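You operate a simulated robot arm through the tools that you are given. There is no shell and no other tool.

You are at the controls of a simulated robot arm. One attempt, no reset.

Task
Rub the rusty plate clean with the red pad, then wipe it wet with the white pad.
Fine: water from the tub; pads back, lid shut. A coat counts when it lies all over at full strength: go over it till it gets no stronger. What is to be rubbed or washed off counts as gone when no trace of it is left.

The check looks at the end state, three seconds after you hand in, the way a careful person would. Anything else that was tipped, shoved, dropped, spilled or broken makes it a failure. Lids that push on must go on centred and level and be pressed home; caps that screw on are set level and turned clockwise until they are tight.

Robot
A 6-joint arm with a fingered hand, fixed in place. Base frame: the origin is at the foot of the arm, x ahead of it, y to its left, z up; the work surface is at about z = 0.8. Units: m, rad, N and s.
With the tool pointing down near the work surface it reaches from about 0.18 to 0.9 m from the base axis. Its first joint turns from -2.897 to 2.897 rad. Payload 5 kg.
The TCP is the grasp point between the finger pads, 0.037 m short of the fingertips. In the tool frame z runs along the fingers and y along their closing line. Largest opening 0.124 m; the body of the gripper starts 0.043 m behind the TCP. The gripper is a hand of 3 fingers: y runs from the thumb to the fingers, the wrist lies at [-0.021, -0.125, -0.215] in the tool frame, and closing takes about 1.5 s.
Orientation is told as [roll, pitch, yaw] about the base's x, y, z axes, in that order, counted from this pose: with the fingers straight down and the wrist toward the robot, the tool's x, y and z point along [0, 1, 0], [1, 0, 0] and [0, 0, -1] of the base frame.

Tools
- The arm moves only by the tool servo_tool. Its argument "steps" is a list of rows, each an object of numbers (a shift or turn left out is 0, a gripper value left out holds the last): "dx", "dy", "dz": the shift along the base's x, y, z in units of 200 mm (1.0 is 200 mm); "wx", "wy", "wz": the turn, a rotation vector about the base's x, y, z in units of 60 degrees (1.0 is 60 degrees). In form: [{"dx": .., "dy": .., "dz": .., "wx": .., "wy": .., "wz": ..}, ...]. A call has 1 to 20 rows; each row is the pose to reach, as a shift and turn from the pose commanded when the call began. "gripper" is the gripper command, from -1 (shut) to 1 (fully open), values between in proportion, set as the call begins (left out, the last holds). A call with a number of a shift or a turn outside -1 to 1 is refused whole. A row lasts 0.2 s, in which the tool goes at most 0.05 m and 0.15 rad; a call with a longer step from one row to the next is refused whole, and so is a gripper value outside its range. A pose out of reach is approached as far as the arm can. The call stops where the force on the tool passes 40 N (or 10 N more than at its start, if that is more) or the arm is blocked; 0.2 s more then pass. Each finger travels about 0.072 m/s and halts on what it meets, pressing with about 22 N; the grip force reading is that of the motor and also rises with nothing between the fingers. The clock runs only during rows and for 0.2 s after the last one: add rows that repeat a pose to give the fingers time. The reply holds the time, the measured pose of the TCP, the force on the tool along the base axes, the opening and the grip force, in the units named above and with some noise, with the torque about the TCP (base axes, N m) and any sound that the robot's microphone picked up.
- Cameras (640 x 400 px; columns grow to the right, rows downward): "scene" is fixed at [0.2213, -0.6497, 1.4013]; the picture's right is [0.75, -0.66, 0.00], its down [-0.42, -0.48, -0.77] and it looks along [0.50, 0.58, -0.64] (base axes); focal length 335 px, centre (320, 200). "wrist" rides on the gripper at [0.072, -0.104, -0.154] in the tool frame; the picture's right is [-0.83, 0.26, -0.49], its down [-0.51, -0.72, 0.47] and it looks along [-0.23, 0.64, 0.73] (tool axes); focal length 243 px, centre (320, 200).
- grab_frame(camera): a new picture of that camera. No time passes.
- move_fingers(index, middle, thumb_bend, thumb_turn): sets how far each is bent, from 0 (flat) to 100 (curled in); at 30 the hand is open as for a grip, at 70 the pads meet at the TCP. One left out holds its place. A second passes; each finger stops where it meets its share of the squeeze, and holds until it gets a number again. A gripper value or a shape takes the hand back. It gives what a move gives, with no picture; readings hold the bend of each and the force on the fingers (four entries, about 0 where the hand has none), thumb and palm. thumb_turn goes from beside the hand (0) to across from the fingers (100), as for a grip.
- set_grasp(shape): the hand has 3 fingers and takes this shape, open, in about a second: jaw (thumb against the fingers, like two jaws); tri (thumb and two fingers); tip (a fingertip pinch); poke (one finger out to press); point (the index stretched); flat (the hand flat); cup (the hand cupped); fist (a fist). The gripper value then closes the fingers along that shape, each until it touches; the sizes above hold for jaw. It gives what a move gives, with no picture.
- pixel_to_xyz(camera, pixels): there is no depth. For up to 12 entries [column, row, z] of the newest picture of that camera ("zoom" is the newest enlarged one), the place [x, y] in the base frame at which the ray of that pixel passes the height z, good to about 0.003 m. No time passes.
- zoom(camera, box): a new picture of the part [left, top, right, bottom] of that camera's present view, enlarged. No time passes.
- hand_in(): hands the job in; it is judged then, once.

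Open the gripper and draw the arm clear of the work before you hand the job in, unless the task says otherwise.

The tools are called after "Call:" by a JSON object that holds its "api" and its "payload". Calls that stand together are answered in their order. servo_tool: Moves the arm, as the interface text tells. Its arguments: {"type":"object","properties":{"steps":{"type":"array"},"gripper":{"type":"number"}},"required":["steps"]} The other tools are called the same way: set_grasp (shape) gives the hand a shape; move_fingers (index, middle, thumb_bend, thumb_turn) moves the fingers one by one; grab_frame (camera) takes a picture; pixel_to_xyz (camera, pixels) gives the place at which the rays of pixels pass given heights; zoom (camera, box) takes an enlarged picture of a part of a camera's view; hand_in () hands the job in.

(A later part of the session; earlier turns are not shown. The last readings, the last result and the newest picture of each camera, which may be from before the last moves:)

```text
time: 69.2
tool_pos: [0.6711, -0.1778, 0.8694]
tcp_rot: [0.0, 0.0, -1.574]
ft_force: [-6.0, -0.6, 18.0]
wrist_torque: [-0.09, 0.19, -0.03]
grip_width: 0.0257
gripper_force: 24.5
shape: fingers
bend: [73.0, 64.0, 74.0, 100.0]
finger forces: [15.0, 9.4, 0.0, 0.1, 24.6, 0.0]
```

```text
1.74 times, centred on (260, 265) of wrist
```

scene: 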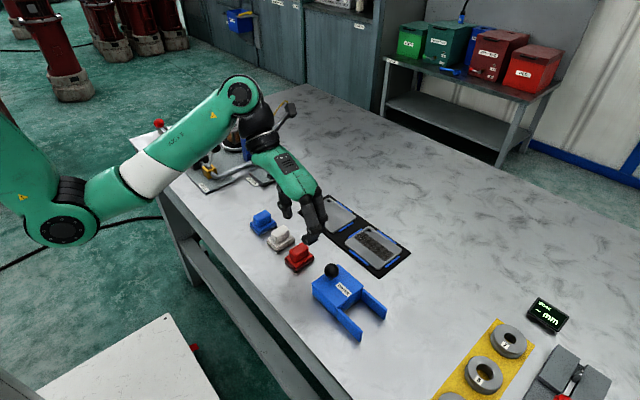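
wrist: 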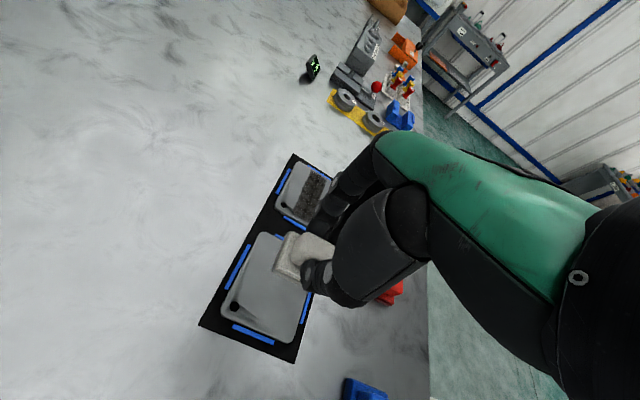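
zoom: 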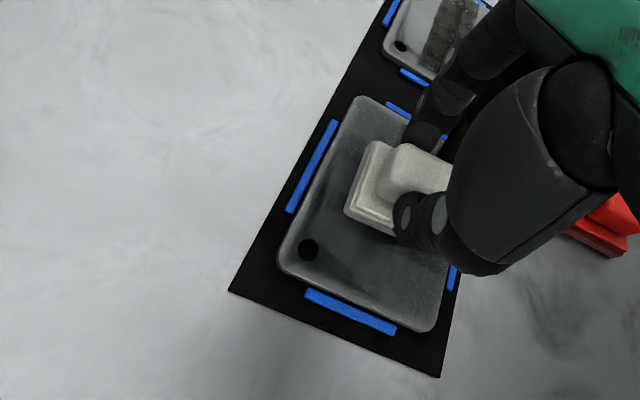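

The plate is getting wet, but the pad looks paler again, i.e. spent. I lift and look at the coat.

Call:
{"api": "servo_tool", "payload": {"steps": [{"dz": 0.1}, {"dz": 0.25}, {"dz": 0.38}, {"dz": 0.38, "dx": -0.15, "dy": -0.17}, {"dz": 0.38, "dx": -0.3, "dy": -0.34}, {"dz": 0.38, "dx": -0.45, "dy": -0.51}, {"dz": 0.38, "dx": -0.6, "dy": -0.68}, {"dz": 0.38, "dx": -0.765, "dy": -0.875}, {"dz": 0.38, "dx": -0.765, "dy": -0.875}]}}

Call:
{"api": "grab_frame", "payload": {"camera": "wrist"}}

Call:
{"api": "zoom", "payload": {"camera": "scene", "box": [290, 180, 400, 300]}}

Call:
{"api": "zoom", "payload": {"camera": "wrist", "box": [0, 240, 160, 400]}}

```text
refused: row 8 steps farther than a row can; nothing moved
```

```text
taken
```

wrist: 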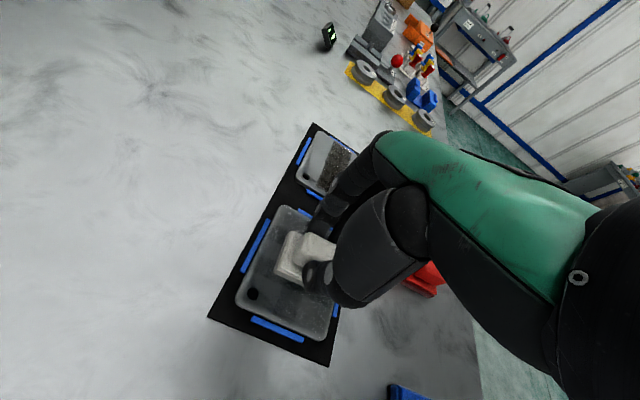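

```text
3.33 times, centred on (345, 240) of scene
```

zoom: 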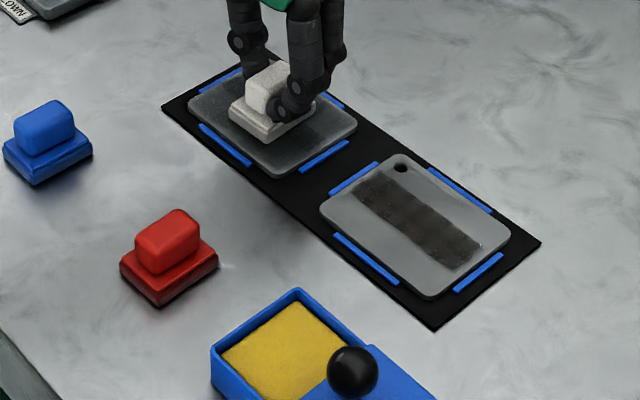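

```text
2.50 times, centred on (80, 320) of wrist
```

zoom: 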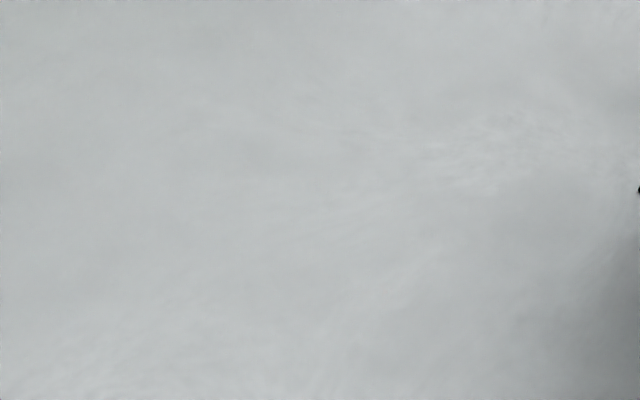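

The move was refused for step size; I redo it with smaller rows, back to above the tub.

Call:
{"api": "servo_tool", "payload": {"steps": [{"dz": 0.1}, {"dz": 0.25}, {"dz": 0.38}, {"dz": 0.38, "dx": -0.15, "dy": -0.17}, {"dz": 0.38, "dx": -0.3, "dy": -0.34}, {"dz": 0.38, "dx": -0.45, "dy": -0.51}, {"dz": 0.38, "dx": -0.6, "dy": -0.68}, {"dz": 0.38, "dx": -0.75, "dy": -0.85}, {"dz": 0.38, "dx": -0.772, "dy": -0.878}, {"dz": 0.38, "dx": -0.772, "dy": -0.878}]}}

Call:
{"api": "zoom", "payload": {"camera": "wrist", "box": [0, 160, 240, 400]}}

Call:
{"api": "zoom", "payload": {"camera": "scene", "box": [280, 210, 400, 330]}}

```text
time: 71.4
tool_pos: [0.5173, -0.355, 0.9447]
tcp_rot: [-0.001, 0.002, -1.572]
ft_force: [0.4, -0.1, -0.9]
wrist_torque: [0.0, 0.01, 0.03]
grip_width: 0.026
gripper_force: 20.3
shape: fingers
bend: [73.0, 64.0, 74.0, 100.0]
finger forces: [13.4, 7.2, 0.0, 0.1, 20.6, 0.1]
```

```text
1.67 times, centred on (120, 280) of wrist
```

zoom: 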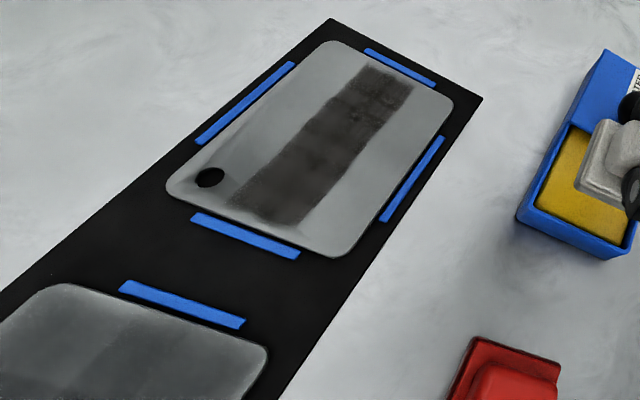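

```text
3.33 times, centred on (340, 270) of scene
```

zoom: 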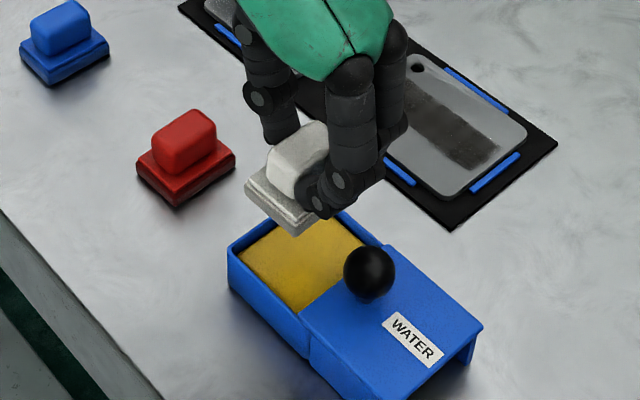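

The sides of the plate are less wet than the middle. I re-dip the pad.

Call:
{"api": "servo_tool", "payload": {"steps": [{"dz": -0.1, "dy": 0.004}, {"dz": -0.2, "dy": 0.004}, {"dz": -0.24, "dy": 0.004}, {"dz": -0.255, "dy": 0.004}, {"dz": -0.265, "dy": 0.004}, {"dz": -0.265, "dy": 0.004}]}}

Call:
{"api": "servo_tool", "payload": {"steps": [{"dz": -0.01}, {"dz": -0.02}, {"dz": -0.02}, {"dz": -0.02}, {"dz": -0.02}]}}

Call:
{"api": "zoom", "payload": {"camera": "scene", "box": [290, 220, 390, 320]}}

```text
time: 72.8
tool_pos: [0.517, -0.3542, 0.8917]
tcp_rot: [0.0, -0.001, -1.572]
ft_force: [-0.7, -0.7, -1.1]
wrist_torque: [0.0, -0.01, 0.0]
grip_width: 0.0262
gripper_force: 20.5
shape: fingers
bend: [73.0, 64.0, 74.0, 100.0]
finger forces: [13.5, 7.2, 0.1, 0.0, 20.7, 0.1]
```

```text
time: 74.0
tool_pos: [0.5172, -0.3544, 0.8908]
tcp_rot: [0.003, -0.002, -1.573]
ft_force: [-1.0, 0.2, 13.3]
wrist_torque: [-0.07, -0.03, -0.05]
grip_width: 0.026
gripper_force: 22.5
shape: fingers
bend: [73.0, 64.0, 74.0, 100.0]
finger forces: [14.3, 8.3, 0.0, 0.0, 22.7, 0.0]
```

```text
4.00 times, centred on (340, 270) of scene
```

zoom: 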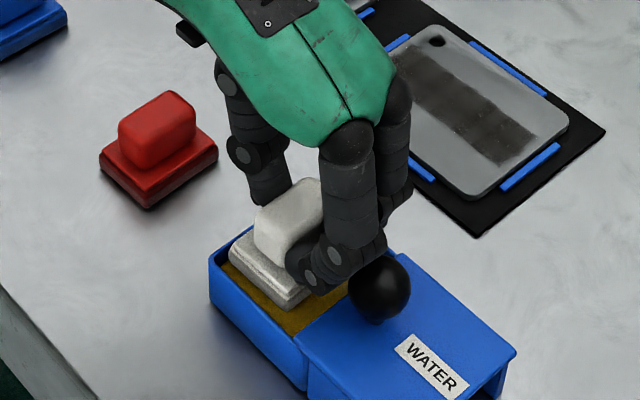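

Pressed with 13 N. I hold briefly, then lift and return above the plate.

Call:
{"api": "servo_tool", "payload": {"steps": [{"dz": 0}, {"dz": 0}, {"dz": 0}, {"dz": 0.05}, {"dz": 0.15}, {"dz": 0.28}, {"dz": 0.28}]}}

Call:
{"api": "servo_tool", "payload": {"steps": [{"dx": 0.15, "dy": 0.17}, {"dx": 0.3, "dy": 0.34}, {"dx": 0.45, "dy": 0.51}, {"dx": 0.6, "dy": 0.68}, {"dx": 0.75, "dy": 0.85}, {"dx": 0.77, "dy": 0.883}, {"dx": 0.77, "dy": 0.883, "dz": -0.12}, {"dx": 0.77, "dy": 0.883, "dz": -0.22}, {"dx": 0.77, "dy": 0.883, "dz": -0.29}, {"dx": 0.77, "dy": 0.883, "dz": -0.32}, {"dx": 0.77, "dy": 0.883, "dz": -0.32}]}}

Call:
{"api": "zoom", "payload": {"camera": "scene", "box": [285, 150, 395, 260]}}

```text
time: 75.6
tool_pos: [0.5169, -0.3522, 0.9463]
tcp_rot: [0.0, 0.0, -1.574]
ft_force: [0.1, 0.3, -0.6]
wrist_torque: [0.04, 0.0, -0.05]
grip_width: 0.0259
gripper_force: 20.7
shape: fingers
bend: [73.0, 64.0, 74.0, 100.0]
finger forces: [13.6, 7.2, 0.0, 0.1, 20.7, 0.0]
```

```text
time: 78.0
tool_pos: [0.6708, -0.1778, 0.8808]
tcp_rot: [0.001, 0.0, -1.571]
ft_force: [-0.5, 0.5, -0.7]
wrist_torque: [-0.02, 0.0, 0.03]
grip_width: 0.0257
gripper_force: 20.8
shape: fingers
bend: [73.0, 64.0, 74.0, 100.0]
finger forces: [13.3, 7.1, 0.1, 0.0, 20.4, 0.0]
```

```text
3.64 times, centred on (340, 205) of scene
```

zoom: 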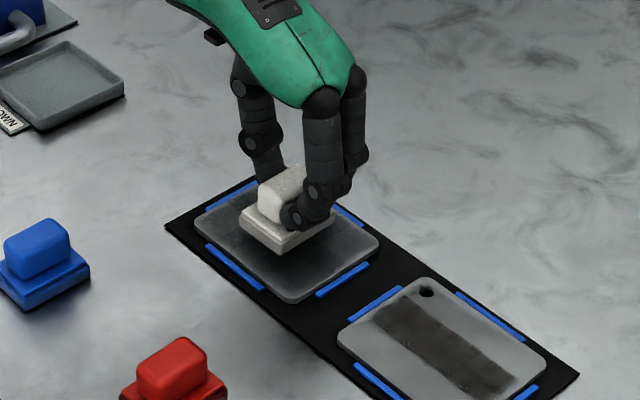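

I press down and sweep the side columns and ends.

Call:
{"api": "servo_tool", "payload": {"steps": [{"dz": -0.02}, {"dz": -0.04}, {"dz": -0.052}, {"dz": -0.052}]}}

Call:
{"api": "servo_tool", "payload": {"steps": [{"dx": -0.11}, {"dx": -0.11, "dy": 0.07}, {"dx": -0.11, "dy": 0.14}, {"dx": -0.11, "dy": 0.21}, {"dx": 0, "dy": 0.21}, {"dx": 0.11, "dy": 0.21}, {"dx": 0.11, "dy": 0.14}, {"dx": 0.11, "dy": 0.07}, {"dx": 0.11, "dy": 0.0}, {"dx": 0.11, "dy": -0.07}, {"dx": 0.11, "dy": -0.14}, {"dx": 0.11, "dy": -0.21}, {"dx": 0, "dy": -0.21}, {"dx": -0.11, "dy": -0.21}, {"dx": -0.11, "dy": -0.14}, {"dx": -0.11, "dy": -0.07}, {"dx": -0.11, "dy": 0}, {"dx": 0, "dy": 0}]}}

Call:
{"api": "zoom", "payload": {"camera": "scene", "box": [285, 150, 395, 260]}}

```text
time: 79.0
tool_pos: [0.671, -0.1768, 0.8711]
tcp_rot: [0.0, -0.001, -1.572]
ft_force: [-1.6, 3.5, 6.3]
wrist_torque: [-0.01, 0.03, -0.02]
grip_width: 0.0256
gripper_force: 21.7
shape: fingers
bend: [73.0, 64.0, 74.0, 100.0]
finger forces: [13.4, 7.0, 0.1, 0.0, 23.2, 0.0]
```

```text
time: 82.8
tool_pos: [0.6693, -0.1757, 0.8696]
tcp_rot: [0.0, -0.001, -1.572]
ft_force: [-3.9, 0.6, 9.4]
wrist_torque: [-0.07, 0.08, -0.02]
grip_width: 0.0256
gripper_force: 22.9
shape: fingers
bend: [73.0, 64.0, 74.0, 100.0]
finger forces: [14.7, 8.1, 0.0, 0.0, 23.3, 0.0]
```

```text
3.64 times, centred on (340, 205) of scene
```

zoom: 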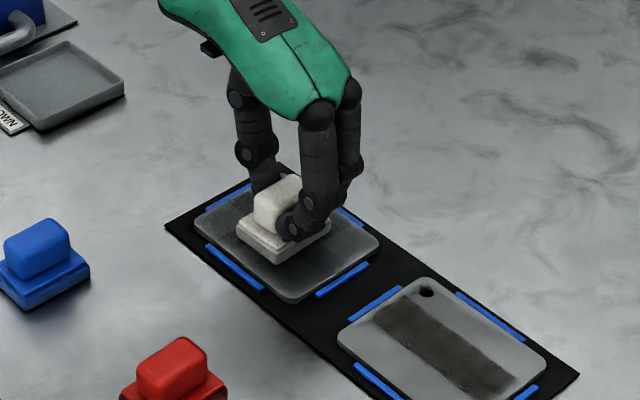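

I lift and step aside to −x to inspect the plate.

Call:
{"api": "servo_tool", "payload": {"steps": [{"dz": 0.1}, {"dz": 0.25}, {"dz": 0.38}, {"dz": 0.38, "dx": -0.2}, {"dz": 0.38, "dx": -0.4}, {"dz": 0.38, "dx": -0.6}, {"dz": 0.38, "dx": -0.6}]}}

Call:
{"api": "zoom", "payload": {"camera": "scene", "box": [300, 180, 370, 250]}}

Call:
{"api": "zoom", "payload": {"camera": "wrist", "box": [60, 130, 290, 360]}}

```text
time: 84.4
tool_pos: [0.5514, -0.177, 0.9458]
tcp_rot: [0.001, -0.001, -1.572]
ft_force: [0.1, 0.8, -0.6]
wrist_torque: [-0.04, -0.01, 0.01]
grip_width: 0.0259
gripper_force: 21.7
shape: fingers
bend: [73.0, 64.0, 74.0, 100.0]
finger forces: [13.8, 7.5, 0.0, 0.0, 21.4, 0.0]
```

```text
5.71 times, centred on (335, 215) of scene
```

zoom: 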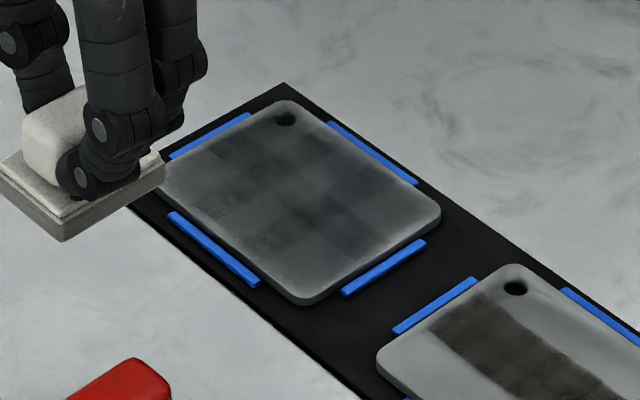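

```text
1.74 times, centred on (175, 245) of wrist
```

zoom: 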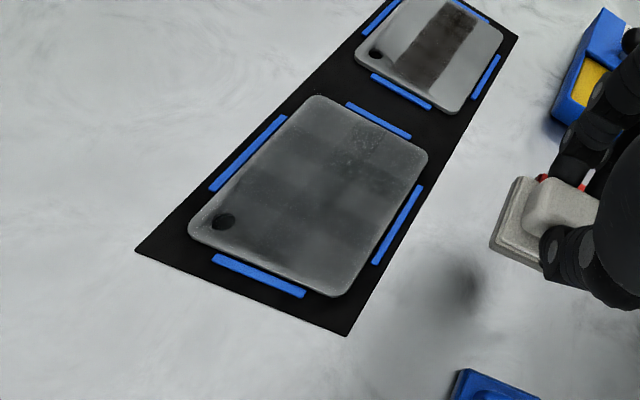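

The coat is uneven: lighter at the ends and outer edges. I return to the (−x,+y) corner, press down and go around the perimeter with overlapping strokes.

Call:
{"api": "servo_tool", "payload": {"steps": [{"dx": 0.2, "dy": 0.08}, {"dx": 0.4, "dy": 0.16}, {"dx": 0.49, "dy": 0.21}, {"dx": 0.49, "dy": 0.21, "dz": -0.15}, {"dx": 0.49, "dy": 0.21, "dz": -0.3}, {"dx": 0.49, "dy": 0.21, "dz": -0.36}, {"dx": 0.49, "dy": 0.21, "dz": -0.385}, {"dx": 0.49, "dy": 0.21, "dz": -0.385}]}}

Call:
{"api": "servo_tool", "payload": {"steps": [{"dx": 0.08}, {"dx": 0.16}, {"dx": 0.22}, {"dx": 0.11}, {"dx": 0}, {"dx": 0.11}, {"dx": 0.22}, {"dx": 0.22, "dy": -0.1}, {"dx": 0.22, "dy": -0.2}, {"dx": 0.22, "dy": -0.3}, {"dx": 0.22, "dy": -0.42}, {"dx": 0.11, "dy": -0.42}, {"dx": 0, "dy": -0.42}, {"dx": 0.11, "dy": -0.42}, {"dx": 0.22, "dy": -0.42}, {"dx": 0.11, "dy": -0.42}, {"dx": 0, "dy": -0.42}, {"dx": 0, "dy": -0.3}, {"dx": 0, "dy": -0.15}, {"dx": 0, "dy": 0}]}}

Call:
{"api": "servo_tool", "payload": {"steps": [{"dz": 0.1}, {"dz": 0.25}, {"dz": 0.38}, {"dz": 0.38, "dx": -0.2, "dy": -0.1}, {"dz": 0.38, "dx": -0.4, "dy": -0.2}, {"dz": 0.38, "dx": -0.49, "dy": -0.21}, {"dz": 0.38, "dx": -0.49, "dy": -0.21}]}}

Call:
{"api": "zoom", "payload": {"camera": "scene", "box": [300, 180, 370, 250]}}

Call:
{"api": "zoom", "payload": {"camera": "wrist", "box": [60, 130, 290, 360]}}

```text
time: 86.2
tool_pos: [0.6515, -0.1344, 0.8699]
tcp_rot: [0.002, -0.002, -1.574]
ft_force: [-1.4, 1.8, 9.8]
wrist_torque: [-0.03, 0.04, -0.02]
grip_width: 0.0258
gripper_force: 22.2
shape: fingers
bend: [73.0, 64.0, 74.0, 100.0]
finger forces: [13.8, 7.8, 0.1, 0.1, 23.1, 0.1]
```

```text
time: 90.4
tool_pos: [0.6487, -0.1343, 0.8692]
tcp_rot: [0.001, 0.0, -1.572]
ft_force: [-0.8, 0.5, 4.7]
wrist_torque: [-0.01, -0.02, 0.01]
grip_width: 0.026
gripper_force: 22.0
shape: fingers
bend: [73.0, 64.0, 74.0, 100.0]
finger forces: [14.3, 7.5, 0.0, 0.1, 21.9, 0.1]
```

```text
time: 92.0
tool_pos: [0.5521, -0.1774, 0.9437]
tcp_rot: [0.0, -0.001, -1.574]
ft_force: [0.2, 0.3, -0.2]
wrist_torque: [-0.03, -0.01, 0.0]
grip_width: 0.0258
gripper_force: 20.3
shape: fingers
bend: [73.0, 64.0, 74.0, 100.0]
finger forces: [13.6, 7.1, 0.0, 0.0, 20.8, 0.0]
```

```text
5.71 times, centred on (335, 215) of scene
```

zoom: 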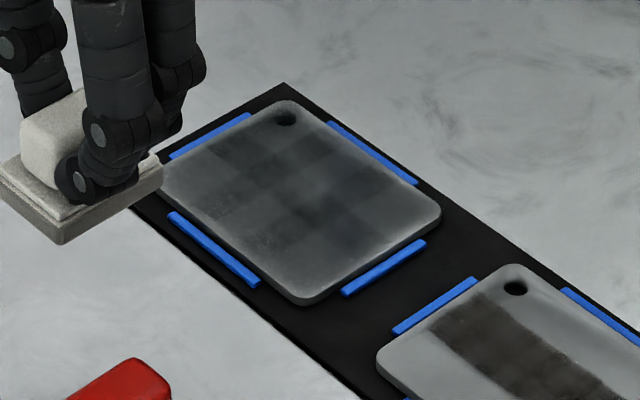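

```text
1.74 times, centred on (175, 245) of wrist
```

zoom: 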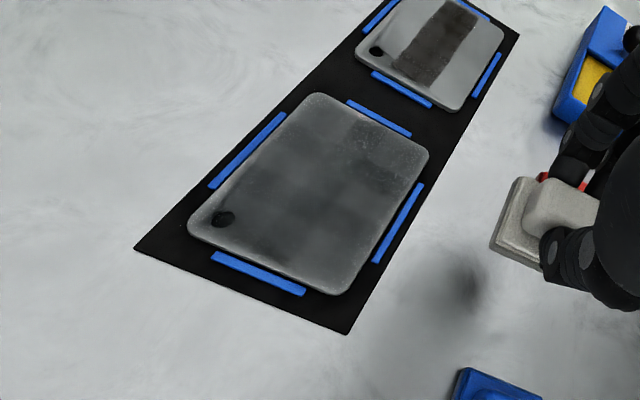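

The coat barely changed, so the pad was spent. I go back for another, longer dip.

Call:
{"api": "servo_tool", "payload": {"steps": [{"dy": -0.2}, {"dy": -0.4}, {"dy": -0.6, "dx": -0.1}, {"dy": -0.8, "dx": -0.175}, {"dy": -0.883, "dx": -0.175}, {"dy": -0.883, "dx": -0.175, "dz": -0.1}, {"dy": -0.883, "dx": -0.175, "dz": -0.2}, {"dy": -0.883, "dx": -0.175, "dz": -0.25}, {"dy": -0.883, "dx": -0.175, "dz": -0.265}, {"dy": -0.883, "dx": -0.175, "dz": -0.265}]}}

Call:
{"api": "servo_tool", "payload": {"steps": [{"dz": -0.01}, {"dz": -0.02}, {"dz": -0.025}, {"dz": -0.025}, {"dz": -0.025}, {"dz": -0.025}, {"dz": -0.025}, {"dz": -0.025}, {"dz": -0.025}]}}

Call:
{"api": "zoom", "payload": {"camera": "scene", "box": [290, 220, 390, 320]}}

```text
time: 94.2
tool_pos: [0.5164, -0.3532, 0.894]
tcp_rot: [0.003, -0.001, -1.573]
ft_force: [-0.6, -3.6, 9.4]
wrist_torque: [0.03, 0.0, -0.01]
grip_width: 0.0258
gripper_force: 23.7
shape: fingers
bend: [73.0, 64.0, 75.0, 100.0]
finger forces: [16.2, 9.3, 0.0, 0.1, 22.6, 0.1]
```

```text
time: 96.2
tool_pos: [0.5164, -0.3534, 0.8888]
tcp_rot: [0.002, -0.001, -1.571]
ft_force: [-0.2, 4.7, 25.8]
wrist_torque: [0.11, 0.0, -0.03]
grip_width: 0.0257
gripper_force: 25.7
shape: fingers
bend: [73.0, 64.0, 74.0, 100.0]
finger forces: [15.4, 8.1, 0.0, 0.1, 27.6, 0.1]
```

```text
4.00 times, centred on (340, 270) of scene
```

zoom: 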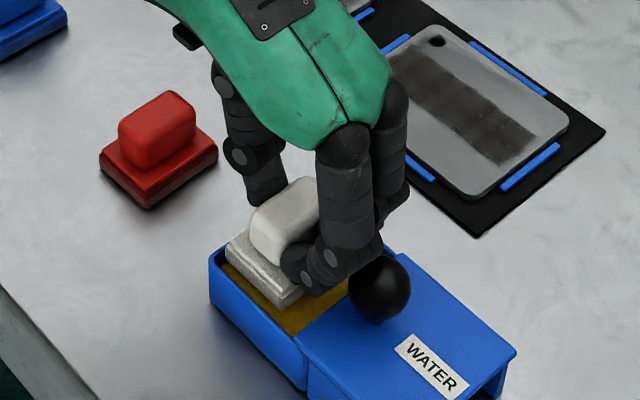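

Well pressed in (26 N). I lift and carry to the −y/−x corner of the plate.

Call:
{"api": "servo_tool", "payload": {"steps": [{"dz": 0.05}, {"dz": 0.15}, {"dz": 0.28}, {"dz": 0.28, "dx": 0.15, "dy": 0.15}, {"dz": 0.28, "dx": 0.3, "dy": 0.3}, {"dz": 0.28, "dx": 0.45, "dy": 0.45}, {"dz": 0.28, "dx": 0.6, "dy": 0.6}, {"dz": 0.28, "dx": 0.67, "dy": 0.673}, {"dz": 0.28, "dx": 0.67, "dy": 0.673}]}}

Call:
{"api": "zoom", "payload": {"camera": "scene", "box": [285, 150, 395, 260]}}

```text
time: 98.2
tool_pos: [0.6495, -0.2176, 0.9415]
tcp_rot: [-0.001, -0.001, -1.571]
ft_force: [0.3, -0.9, -0.6]
wrist_torque: [0.0, 0.03, 0.04]
grip_width: 0.0259
gripper_force: 21.4
shape: fingers
bend: [73.0, 64.0, 74.0, 100.0]
finger forces: [13.8, 7.3, 0.0, 0.0, 20.9, 0.0]
```

```text
3.64 times, centred on (340, 205) of scene
```

zoom: 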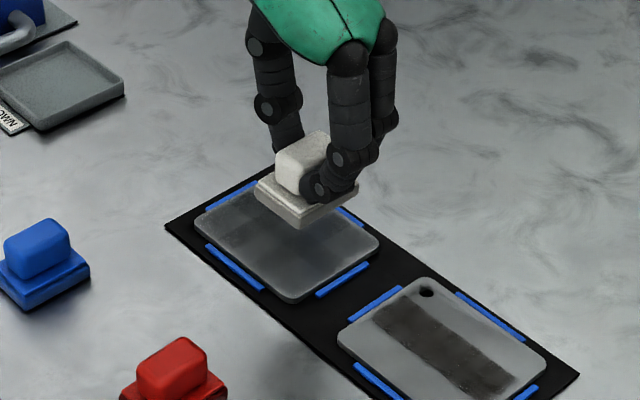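

Descend and work the −y end and both side edges of that half.

Call:
{"api": "servo_tool", "payload": {"steps": [{"dz": -0.15}, {"dz": -0.3}, {"dz": -0.35}, {"dz": -0.365}, {"dz": -0.365}]}}

Call:
{"api": "servo_tool", "payload": {"steps": [{"dx": 0.07}, {"dx": 0.14}, {"dx": 0.22}, {"dx": 0.22, "dy": 0.07}, {"dx": 0.22, "dy": 0.14}, {"dx": 0.22, "dy": 0.21}, {"dx": 0.22, "dy": 0.1}, {"dx": 0.22, "dy": 0.0}, {"dx": 0.14, "dy": -0.01}, {"dx": 0.07, "dy": -0.01}, {"dx": -0.01, "dy": -0.01}, {"dx": -0.01, "dy": 0.07}, {"dx": -0.01, "dy": 0.14}, {"dx": -0.01, "dy": 0.21}, {"dx": -0.01, "dy": 0.1}, {"dx": -0.01, "dy": 0}, {"dx": 0.07}, {"dx": 0.14}, {"dx": 0.22}]}}

Call:
{"api": "servo_tool", "payload": {"steps": [{"dz": 0.1}, {"dz": 0.25}, {"dz": 0.37}, {"dz": 0.37, "dx": -0.2, "dy": 0.1}, {"dz": 0.37, "dx": -0.4, "dy": 0.2}, {"dz": 0.37, "dx": -0.6, "dy": 0.2}, {"dz": 0.37, "dx": -0.71, "dy": 0.2}, {"dz": 0.37, "dx": -0.71, "dy": 0.2}]}}

Call:
{"api": "zoom", "payload": {"camera": "scene", "box": [300, 180, 370, 250]}}

Call:
{"api": "zoom", "payload": {"camera": "wrist", "box": [60, 130, 290, 360]}}

```text
time: 99.4
tool_pos: [0.6489, -0.2187, 0.8715]
tcp_rot: [-0.001, 0.0, -1.572]
ft_force: [0.6, -0.2, 0.0]
wrist_torque: [0.0, 0.02, 0.0]
grip_width: 0.0261
gripper_force: 21.0
shape: fingers
bend: [73.0, 64.0, 74.0, 100.0]
finger forces: [13.8, 7.1, 0.0, 0.0, 20.9, 0.0]
```

```text
time: 103.4
tool_pos: [0.6944, -0.2196, 0.8704]
tcp_rot: [0.001, 0.0, -1.572]
ft_force: [-1.0, -0.6, 0.8]
wrist_torque: [-0.04, 0.01, 0.02]
grip_width: 0.0261
gripper_force: 20.1
shape: fingers
bend: [73.0, 64.0, 74.0, 100.0]
finger forces: [13.8, 7.3, 0.0, 0.0, 21.1, 0.1]
```

```text
time: 105.2
tool_pos: [0.5499, -0.1769, 0.9449]
tcp_rot: [-0.001, -0.001, -1.572]
ft_force: [-0.2, 0.1, 0.1]
wrist_torque: [0.04, 0.02, 0.01]
grip_width: 0.0261
gripper_force: 20.8
shape: fingers
bend: [73.0, 64.0, 74.0, 100.0]
finger forces: [13.7, 7.3, 0.1, 0.0, 21.0, 0.0]
```

```text
5.71 times, centred on (335, 215) of scene
```

zoom: 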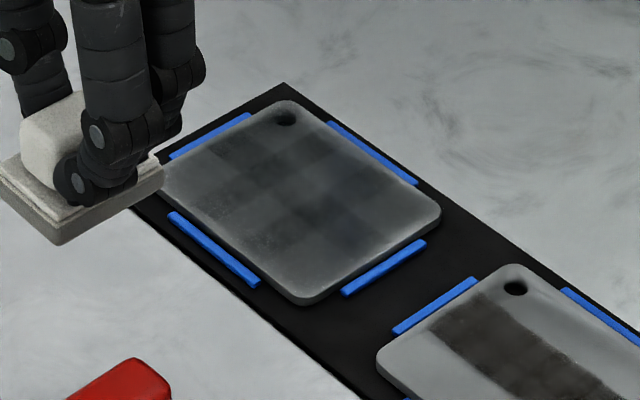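

```text
1.74 times, centred on (175, 245) of wrist
```

zoom: 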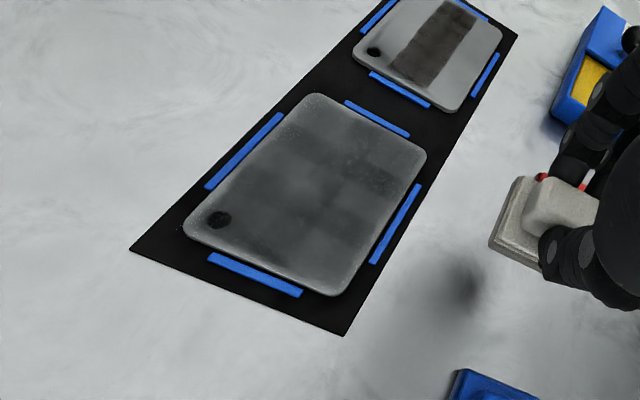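

Pressure was near zero in that pass (pad slid up a bit in the grip). I go back and press properly, checking force.

Call:
{"api": "servo_tool", "payload": {"steps": [{"dx": 0.2, "dy": -0.1}, {"dx": 0.4, "dy": -0.2}, {"dx": 0.49, "dy": -0.205}, {"dx": 0.49, "dy": -0.205, "dz": -0.15}, {"dx": 0.49, "dy": -0.205, "dz": -0.3}, {"dx": 0.49, "dy": -0.205, "dz": -0.37}, {"dx": 0.49, "dy": -0.205, "dz": -0.385}, {"dx": 0.49, "dy": -0.205, "dz": -0.385}]}}

Call:
{"api": "servo_tool", "payload": {"steps": [{"dz": -0.005}, {"dz": -0.005}]}}

```text
time: 107.0
tool_pos: [0.651, -0.2199, 0.8685]
tcp_rot: [0.004, -0.003, -1.574]
ft_force: [-1.6, 2.5, 19.1]
wrist_torque: [-0.05, 0.06, 0.01]
grip_width: 0.0261
gripper_force: 24.4
shape: fingers
bend: [73.0, 64.0, 74.0, 100.0]
finger forces: [14.8, 8.6, 0.0, 0.1, 25.1, 0.1]
```

```text
time: 107.6
tool_pos: [0.6511, -0.221, 0.8679]
tcp_rot: [0.003, -0.003, -1.572]
ft_force: [0.2, 0.2, 29.4]
wrist_torque: [-0.1, 0.0, -0.01]
grip_width: 0.0258
gripper_force: 26.9
shape: fingers
bend: [73.0, 64.0, 74.0, 100.0]
finger forces: [16.9, 9.7, 0.1, 0.0, 26.9, 0.1]
```

I ease off slightly to ~19 N and sweep the −y half.

Call:
{"api": "servo_tool", "payload": {"steps": [{"dz": 0.005}, {"dz": 0.005, "dx": 0.07}, {"dz": 0.005, "dx": 0.14}, {"dz": 0.005, "dx": 0.22}, {"dz": 0.005, "dx": 0.22, "dy": 0.07}, {"dz": 0.005, "dx": 0.22, "dy": 0.14}, {"dz": 0.005, "dx": 0.22, "dy": 0.21}, {"dz": 0.005, "dx": 0.22, "dy": 0.1}, {"dz": 0.005, "dx": 0.22, "dy": 0.0}, {"dz": 0.005, "dx": 0.14}, {"dz": 0.005, "dx": 0.07}, {"dz": 0.005, "dx": 0}, {"dz": 0.005, "dx": 0, "dy": 0.07}, {"dz": 0.005, "dx": 0, "dy": 0.14}, {"dz": 0.005, "dx": 0, "dy": 0.21}]}}

Call:
{"api": "servo_tool", "payload": {"steps": [{"dz": 0.1}, {"dz": 0.25}, {"dz": 0.38}, {"dz": 0.38, "dx": -0.2}, {"dz": 0.38, "dx": -0.4}, {"dz": 0.38, "dx": -0.49}, {"dz": 0.38, "dx": -0.49}]}}

Call:
{"api": "zoom", "payload": {"camera": "scene", "box": [300, 180, 370, 250]}}

Call:
{"api": "zoom", "payload": {"camera": "wrist", "box": [60, 130, 290, 360]}}

```text
time: 110.8
tool_pos: [0.6508, -0.1774, 0.8667]
tcp_rot: [0.001, -0.001, -1.573]
ft_force: [-1.0, -0.4, 0.0]
wrist_torque: [-0.04, 0.02, -0.02]
grip_width: 0.0261
gripper_force: 20.5
shape: fingers
bend: [73.0, 64.0, 74.0, 100.0]
finger forces: [13.6, 7.6, 0.0, 0.1, 20.9, 0.0]
```

```text
time: 112.4
tool_pos: [0.5521, -0.1753, 0.9438]
tcp_rot: [-0.001, 0.0, -1.571]
ft_force: [-0.3, -0.4, -0.5]
wrist_torque: [0.0, -0.02, 0.0]
grip_width: 0.026
gripper_force: 20.4
shape: fingers
bend: [73.0, 64.0, 74.0, 100.0]
finger forces: [13.6, 6.9, 0.0, 0.0, 20.5, 0.1]
```

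```text
5.71 times, centred on (335, 215) of scene
```

zoom: 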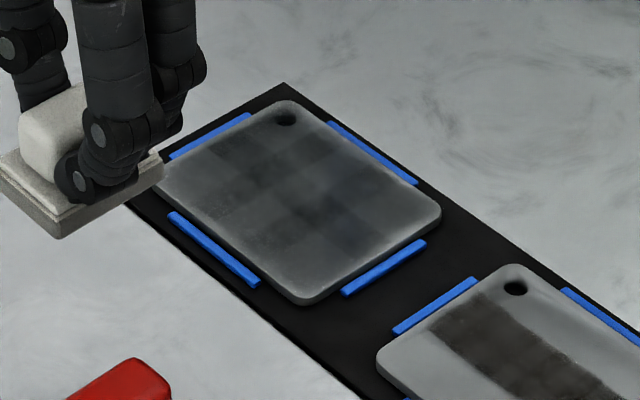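

```text
1.74 times, centred on (175, 245) of wrist
```

zoom: 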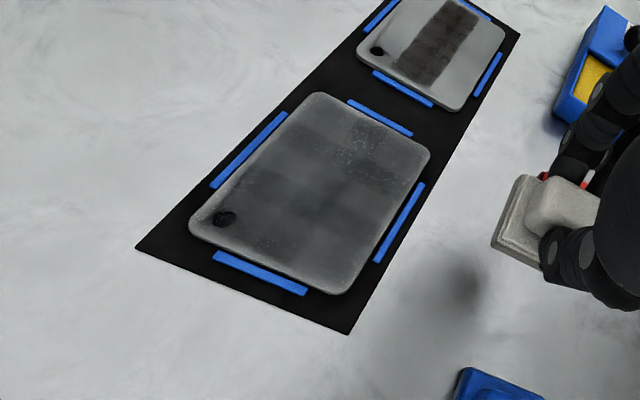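

Pressure faded as the pad slid in the grip. I go re-dip, pressing harder in the sponge so the fingertips seat on the pad's base.

Call:
{"api": "servo_tool", "payload": {"steps": [{"dy": -0.2}, {"dy": -0.4}, {"dy": -0.6, "dx": -0.1}, {"dy": -0.8, "dx": -0.172}, {"dy": -0.892, "dx": -0.172}, {"dy": -0.892, "dx": -0.172, "dz": -0.1}, {"dy": -0.892, "dx": -0.172, "dz": -0.2}, {"dy": -0.892, "dx": -0.172, "dz": -0.25}, {"dy": -0.892, "dx": -0.172, "dz": -0.27}, {"dy": -0.892, "dx": -0.172, "dz": -0.27}]}}

Call:
{"api": "servo_tool", "payload": {"steps": [{"dz": -0.01}, {"dz": -0.02}, {"dz": -0.02}]}}

Call:
{"api": "zoom", "payload": {"camera": "scene", "box": [290, 220, 390, 320]}}

```text
time: 114.6
tool_pos: [0.5184, -0.3559, 0.8882]
tcp_rot: [-0.001, 0.0, -1.572]
ft_force: [0.4, 0.2, -1.2]
wrist_torque: [-0.02, 0.03, -0.03]
grip_width: 0.0259
gripper_force: 20.5
shape: fingers
bend: [73.0, 64.0, 74.0, 100.0]
finger forces: [13.7, 7.3, 0.0, 0.0, 20.6, 0.1]
```

```text
time: 115.4
tool_pos: [0.5181, -0.3552, 0.8863]
tcp_rot: [0.003, -0.002, -1.574]
ft_force: [2.1, 3.9, 13.3]
wrist_torque: [-0.01, 0.01, 0.03]
grip_width: 0.0262
gripper_force: 25.1
shape: fingers
bend: [73.0, 64.0, 74.0, 100.0]
finger forces: [12.8, 11.4, 0.0, 0.0, 25.3, 0.1]
```

```text
4.00 times, centred on (340, 270) of scene
```

zoom: 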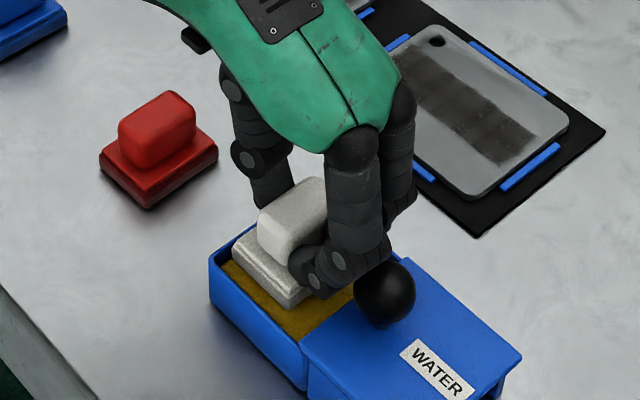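

Wet again. The knuckles nudged the lid slightly, so I shift +y 2 mm, press a bit more and hold.

Call:
{"api": "servo_tool", "payload": {"steps": [{"dz": 0.0, "dy": 0.01}, {"dz": -0.01, "dy": 0.01}, {"dz": -0.015, "dy": 0.01}, {"dz": -0.015, "dy": 0.01}, {"dz": -0.015, "dy": 0.01}, {"dz": -0.015, "dy": 0.01}]}}

Call:
{"api": "servo_tool", "payload": {"steps": [{"dz": 0.05}, {"dz": 0.15}, {"dz": 0.3}, {"dz": 0.3, "dx": 0.15, "dy": 0.15}, {"dz": 0.3, "dx": 0.3, "dy": 0.3}, {"dz": 0.3, "dx": 0.45, "dy": 0.45}, {"dz": 0.3, "dx": 0.6, "dy": 0.6}, {"dz": 0.3, "dx": 0.66, "dy": 0.673}, {"dz": 0.3, "dx": 0.66, "dy": 0.673}]}}

Call:
{"api": "zoom", "payload": {"camera": "scene", "box": [290, 180, 400, 340]}}

```text
time: 116.8
tool_pos: [0.5176, -0.3545, 0.8864]
tcp_rot: [0.003, -0.004, -1.574]
ft_force: [3.7, -5.5, 39.6]
wrist_torque: [-0.56, 0.03, 0.05]
grip_width: 0.0263
gripper_force: 33.5
shape: fingers
bend: [73.0, 63.0, 74.0, 100.0]
finger forces: [17.0, 24.5, 0.0, 0.0, 24.7, 0.1]
```

```text
time: 118.8
tool_pos: [0.65, -0.2183, 0.9422]
tcp_rot: [0.0, 0.0, -1.573]
ft_force: [0.3, 0.7, 0.1]
wrist_torque: [-0.03, 0.01, 0.0]
grip_width: 0.026
gripper_force: 20.5
shape: fingers
bend: [73.0, 64.0, 74.0, 100.0]
finger forces: [13.9, 7.3, 0.0, 0.0, 20.9, 0.0]
```

```text
2.50 times, centred on (345, 260) of scene
```

zoom: 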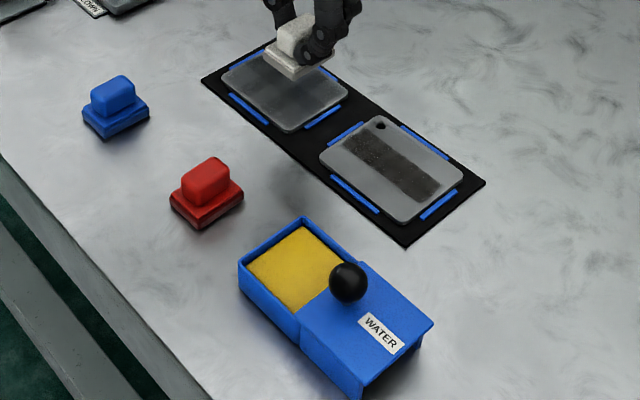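

The middle finger now bears on the pad's base. I lower onto the −y end in steps until ~12 N.

Call:
{"api": "servo_tool", "payload": {"steps": [{"dz": -0.15}, {"dz": -0.3}, {"dz": -0.365}, {"dz": -0.38}, {"dz": -0.38}]}}

Call:
{"api": "servo_tool", "payload": {"steps": [{"dz": -0.008}, {"dz": -0.008}]}}

```text
time: 120.0
tool_pos: [0.6483, -0.2192, 0.8669]
tcp_rot: [0.003, -0.001, -1.571]
ft_force: [-1.0, 0.9, 8.2]
wrist_torque: [-0.05, 0.07, -0.03]
grip_width: 0.0262
gripper_force: 22.5
shape: fingers
bend: [73.0, 64.0, 74.0, 100.0]
finger forces: [13.6, 9.8, 0.1, 0.0, 22.7, 0.1]
```

```text
time: 120.6
tool_pos: [0.6502, -0.2201, 0.8666]
tcp_rot: [0.003, -0.003, -1.573]
ft_force: [1.3, 0.6, 18.4]
wrist_torque: [-0.19, 0.04, 0.05]
grip_width: 0.0261
gripper_force: 27.1
shape: fingers
bend: [73.0, 64.0, 74.0, 100.0]
finger forces: [13.7, 15.5, 0.0, 0.0, 24.5, 0.0]
```

18 N. I sweep the −y end and edges.

Call:
{"api": "servo_tool", "payload": {"steps": [{"dx": 0.07}, {"dx": 0.14}, {"dx": 0.21}, {"dx": 0.21, "dy": 0.07}, {"dx": 0.21, "dy": 0.14}, {"dx": 0.21, "dy": 0.21}, {"dx": 0.21, "dy": 0.1}, {"dx": 0.21, "dy": 0.0}, {"dx": 0.14}, {"dx": 0.07}, {"dx": 0}, {"dx": 0, "dy": 0.07}, {"dx": 0, "dy": 0.14}, {"dx": 0, "dy": 0.21}]}}

Call:
{"api": "zoom", "payload": {"camera": "scene", "box": [300, 180, 370, 250]}}

```text
time: 123.6
tool_pos: [0.6491, -0.1783, 0.8661]
tcp_rot: [0.002, -0.002, -1.575]
ft_force: [-0.3, -9.6, 26.8]
wrist_torque: [-0.69, 0.18, 0.06]
grip_width: 0.0256
gripper_force: 32.5
shape: fingers
bend: [73.0, 63.0, 74.0, 100.0]
finger forces: [16.7, 28.2, 0.0, 0.1, 20.2, 0.1]
```

```text
5.71 times, centred on (335, 215) of scene
```

zoom: 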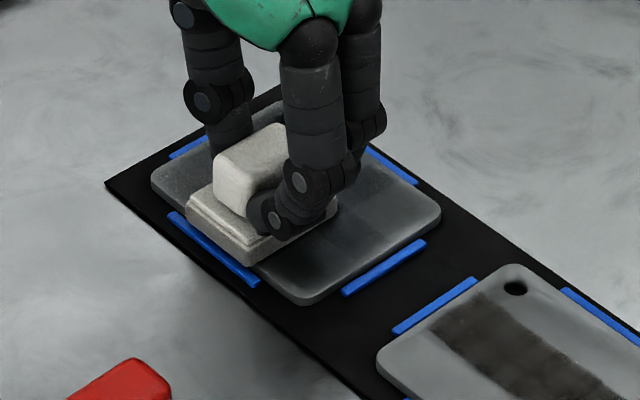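

With firm pressure the coat becomes clearly darker. I continue over the +y half at similar pressure.

Call:
{"api": "servo_tool", "payload": {"steps": [{"dz": 0.003, "dy": 0.07}, {"dz": 0.003, "dy": 0.14}, {"dz": 0.003, "dy": 0.21}, {"dz": 0.003, "dx": 0.07, "dy": 0.21}, {"dz": 0.003, "dx": 0.14, "dy": 0.21}, {"dz": 0.003, "dx": 0.21, "dy": 0.21}, {"dz": 0.003, "dx": 0.21, "dy": 0.14}, {"dz": 0.003, "dx": 0.21, "dy": 0.07}, {"dz": 0.003, "dx": 0.21, "dy": 0}, {"dz": 0.003, "dx": 0.21, "dy": -0.1}, {"dz": 0.003, "dx": 0.21, "dy": -0.2}, {"dz": 0.003, "dx": 0.21, "dy": -0.1}, {"dz": 0.003, "dx": 0.21, "dy": 0}]}}

Call:
{"api": "servo_tool", "payload": {"steps": [{"dz": 0.1}, {"dz": 0.25}, {"dz": 0.38}, {"dz": 0.38, "dx": -0.2}, {"dz": 0.38, "dx": -0.4}, {"dz": 0.38, "dx": -0.6}, {"dz": 0.38, "dx": -0.7}, {"dz": 0.38, "dx": -0.7}]}}

Call:
{"api": "zoom", "payload": {"camera": "scene", "box": [300, 180, 370, 250]}}

Call:
{"api": "zoom", "payload": {"camera": "wrist", "box": [60, 130, 290, 360]}}

```text
time: 126.4
tool_pos: [0.6937, -0.1764, 0.866]
tcp_rot: [0.0, -0.001, -1.571]
ft_force: [0.0, -2.2, 6.5]
wrist_torque: [-0.26, 0.09, 0.03]
grip_width: 0.0256
gripper_force: 24.4
shape: fingers
bend: [73.0, 65.0, 74.0, 100.0]
finger forces: [13.3, 16.3, 0.1, 0.1, 20.4, 0.0]
```

```text
time: 128.2
tool_pos: [0.5515, -0.1776, 0.941]
tcp_rot: [-0.001, 0.0, -1.572]
ft_force: [0.4, 0.4, -0.3]
wrist_torque: [-0.02, 0.01, 0.0]
grip_width: 0.0255
gripper_force: 20.1
shape: fingers
bend: [73.0, 65.0, 74.0, 100.0]
finger forces: [13.1, 7.4, 0.1, 0.0, 19.9, 0.0]
```

```text
5.71 times, centred on (335, 215) of scene
```

zoom: 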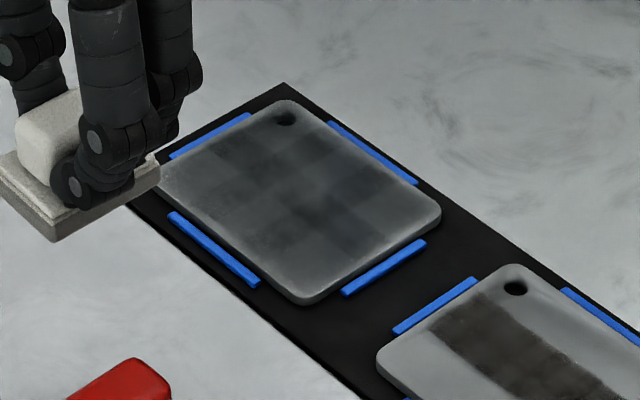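

```text
1.74 times, centred on (175, 245) of wrist
```

zoom: 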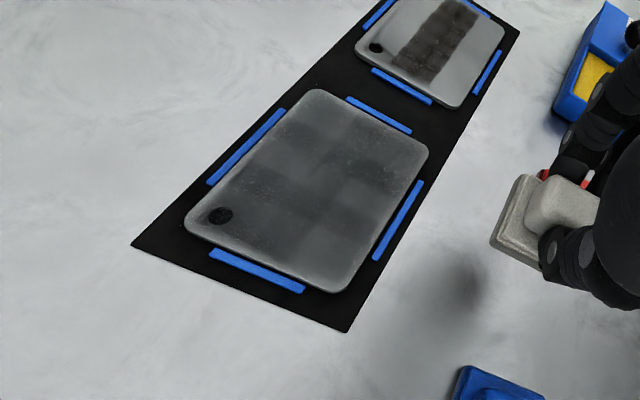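

I zoom in more closely to understand the coat pattern.

Call:
{"api": "zoom", "payload": {"camera": "scene", "box": [314, 192, 358, 236]}}

Call:
{"api": "grab_frame", "payload": {"camera": "wrist"}}

Call:
{"api": "zoom", "payload": {"camera": "wrist", "box": [120, 170, 240, 310]}}

```text
9.09 times, centred on (336, 214) of scene
```

zoom: 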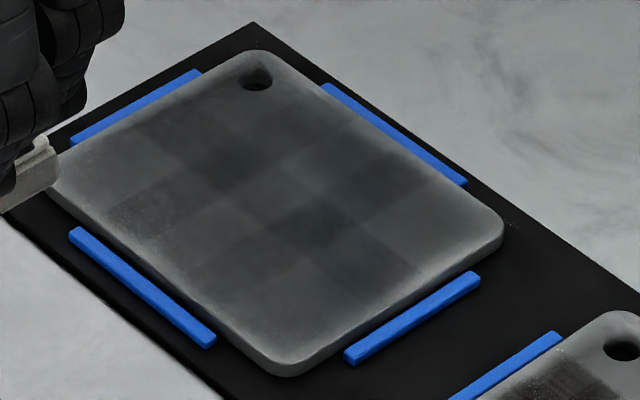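

```text
taken
```

wrist: 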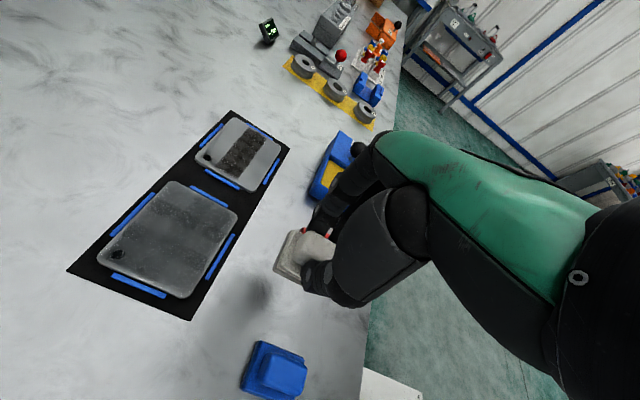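

```text
2.86 times, centred on (180, 240) of wrist
```

zoom: 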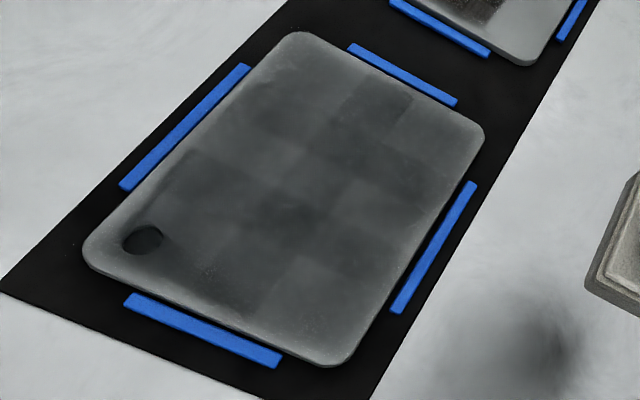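

Patches differ in strength. I test cause and effect: re-dip with a longer soak, then work just one corner and compare.

Call:
{"api": "servo_tool", "payload": {"steps": [{"dy": -0.2}, {"dy": -0.4}, {"dy": -0.6, "dx": -0.1}, {"dy": -0.8, "dx": -0.172}, {"dy": -0.88, "dx": -0.172}, {"dy": -0.88, "dx": -0.172, "dz": -0.1}, {"dy": -0.88, "dx": -0.172, "dz": -0.2}, {"dy": -0.88, "dx": -0.172, "dz": -0.25}, {"dy": -0.88, "dx": -0.172, "dz": -0.27}, {"dy": -0.88, "dx": -0.172, "dz": -0.28}, {"dy": -0.88, "dx": -0.172, "dz": -0.28}]}}

Call:
{"api": "servo_tool", "payload": {"steps": [{"dz": -0.005}, {"dz": -0.01}, {"dz": -0.01}, {"dz": -0.01}, {"dz": -0.01}, {"dz": -0.01}, {"dz": -0.01}, {"dz": -0.01}, {"dz": -0.01}, {"dz": -0.01}, {"dz": -0.01}, {"dz": -0.01}]}}

Call:
{"api": "zoom", "payload": {"camera": "scene", "box": [290, 220, 390, 320]}}

```text
time: 130.6
tool_pos: [0.5168, -0.3539, 0.8875]
tcp_rot: [0.001, -0.001, -1.573]
ft_force: [0.2, -3.6, 13.9]
wrist_torque: [0.11, 0.04, -0.02]
grip_width: 0.0254
gripper_force: 23.3
shape: fingers
bend: [73.0, 64.0, 75.0, 100.0]
finger forces: [15.9, 8.7, 0.0, 0.0, 24.0, 0.0]
```

```text
time: 131.5
tool_pos: [0.5189, -0.3542, 0.888]
tcp_rot: [0.006, -0.005, -1.573]
ft_force: [-1.4, -0.5, 8.1]
wrist_torque: [0.14, 0.05, 0.02]
grip_width: 0.0254
gripper_force: 23.9
shape: fingers
bend: [73.0, 64.0, 75.0, 100.0]
finger forces: [14.2, 8.4, 0.0, 0.0, 24.1, 0.0]
stopped in row 4: the force on the tool passed its limit at 41 N (the readings are from after the stop); the commanded pose is now the measured one
```

```text
4.00 times, centred on (340, 270) of scene
```

zoom: 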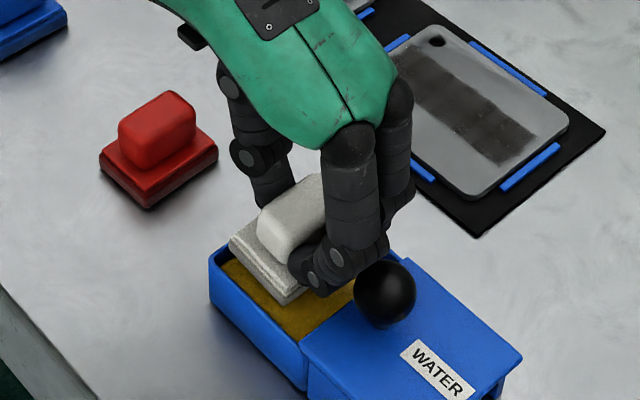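

The pad's +y edge seems to ride on the rim. I lift 4 mm, shift 2.5 mm toward −y and press gently again.

Call:
{"api": "servo_tool", "payload": {"steps": [{"dz": 0.02}, {"dz": 0.03, "dy": -0.006}, {"dz": 0.03, "dy": -0.013}, {"dz": 0.01, "dy": -0.013}, {"dz": 0.0, "dy": -0.013}, {"dz": -0.01, "dy": -0.013}, {"dz": -0.01, "dy": -0.013}]}}

Call:
{"api": "zoom", "payload": {"camera": "scene", "box": [300, 230, 370, 300]}}

Call:
{"api": "zoom", "payload": {"camera": "wrist", "box": [220, 170, 380, 340]}}

```text
time: 133.1
tool_pos: [0.5192, -0.357, 0.885]
tcp_rot: [0.008, -0.007, -1.572]
ft_force: [0.1, 3.7, 16.1]
wrist_torque: [-0.15, 0.13, -0.04]
grip_width: 0.0256
gripper_force: 27.7
shape: fingers
bend: [73.0, 64.0, 74.0, 100.0]
finger forces: [12.4, 16.8, 0.1, 0.1, 25.3, 0.0]
```

```text
5.71 times, centred on (335, 265) of scene
```

zoom: 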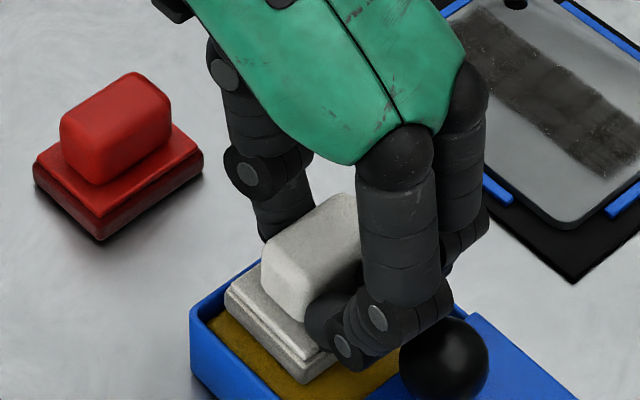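

```text
2.35 times, centred on (300, 255) of wrist
```

zoom: 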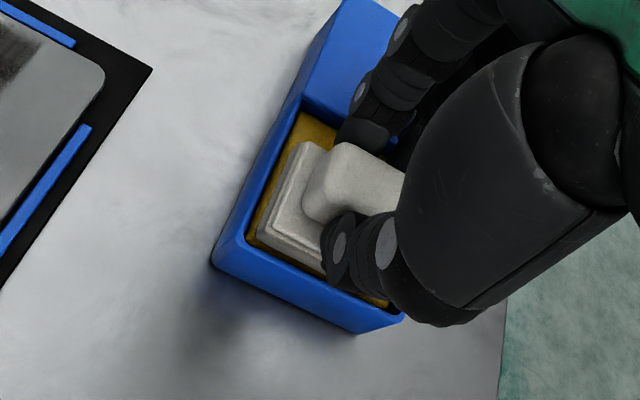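

Pad is inside on the sponge at 16 N. I hold for 2 s, then lift and carry to the (+x,−y) corner.

Call:
{"api": "servo_tool", "payload": {"steps": [{"dz": 0}, {"dz": 0}, {"dz": 0}, {"dz": 0}, {"dz": 0}, {"dz": 0}, {"dz": 0}, {"dz": 0.1}, {"dz": 0.25}, {"dz": 0.3}, {"dz": 0.3}]}}

Call:
{"api": "servo_tool", "payload": {"steps": [{"dx": 0.15, "dy": 0.15}, {"dx": 0.3, "dy": 0.3}, {"dx": 0.45, "dy": 0.45}, {"dx": 0.6, "dy": 0.6}, {"dx": 0.75, "dy": 0.68}, {"dx": 0.865, "dy": 0.69}, {"dx": 0.865, "dy": 0.69, "dz": -0.15}, {"dx": 0.865, "dy": 0.69, "dz": -0.3}, {"dx": 0.865, "dy": 0.69, "dz": -0.37}, {"dx": 0.865, "dy": 0.69, "dz": -0.38}, {"dx": 0.865, "dy": 0.69, "dz": -0.38}]}}

```text
time: 135.5
tool_pos: [0.5172, -0.3559, 0.9448]
tcp_rot: [0.005, -0.003, -1.573]
ft_force: [-0.3, 0.0, 0.0]
wrist_torque: [-0.01, 0.0, 0.02]
grip_width: 0.0255
gripper_force: 20.3
shape: fingers
bend: [73.0, 65.0, 74.0, 100.0]
finger forces: [13.6, 7.7, 0.0, 0.0, 20.0, 0.0]
```

```text
time: 137.9
tool_pos: [0.6905, -0.2207, 0.8673]
tcp_rot: [0.006, -0.003, -1.572]
ft_force: [-0.3, -0.3, -0.6]
wrist_torque: [-0.02, 0.0, -0.01]
grip_width: 0.0259
gripper_force: 20.0
shape: fingers
bend: [73.0, 65.0, 74.0, 100.0]
finger forces: [13.6, 7.3, 0.0, 0.1, 20.1, 0.0]
```

Call:
{"api": "servo_tool", "payload": {"steps": [{"dz": -0.01}, {"dz": -0.018}, {"dz": -0.018}]}}

```text
time: 138.7
tool_pos: [0.6916, -0.2186, 0.8651]
tcp_rot: [0.008, -0.006, -1.573]
ft_force: [-0.7, -0.4, 11.7]
wrist_torque: [-0.18, 0.15, 0.04]
grip_width: 0.0256
gripper_force: 25.0
shape: fingers
bend: [73.0, 64.0, 74.0, 100.0]
finger forces: [12.9, 14.5, 0.0, 0.1, 21.7, 0.0]
```

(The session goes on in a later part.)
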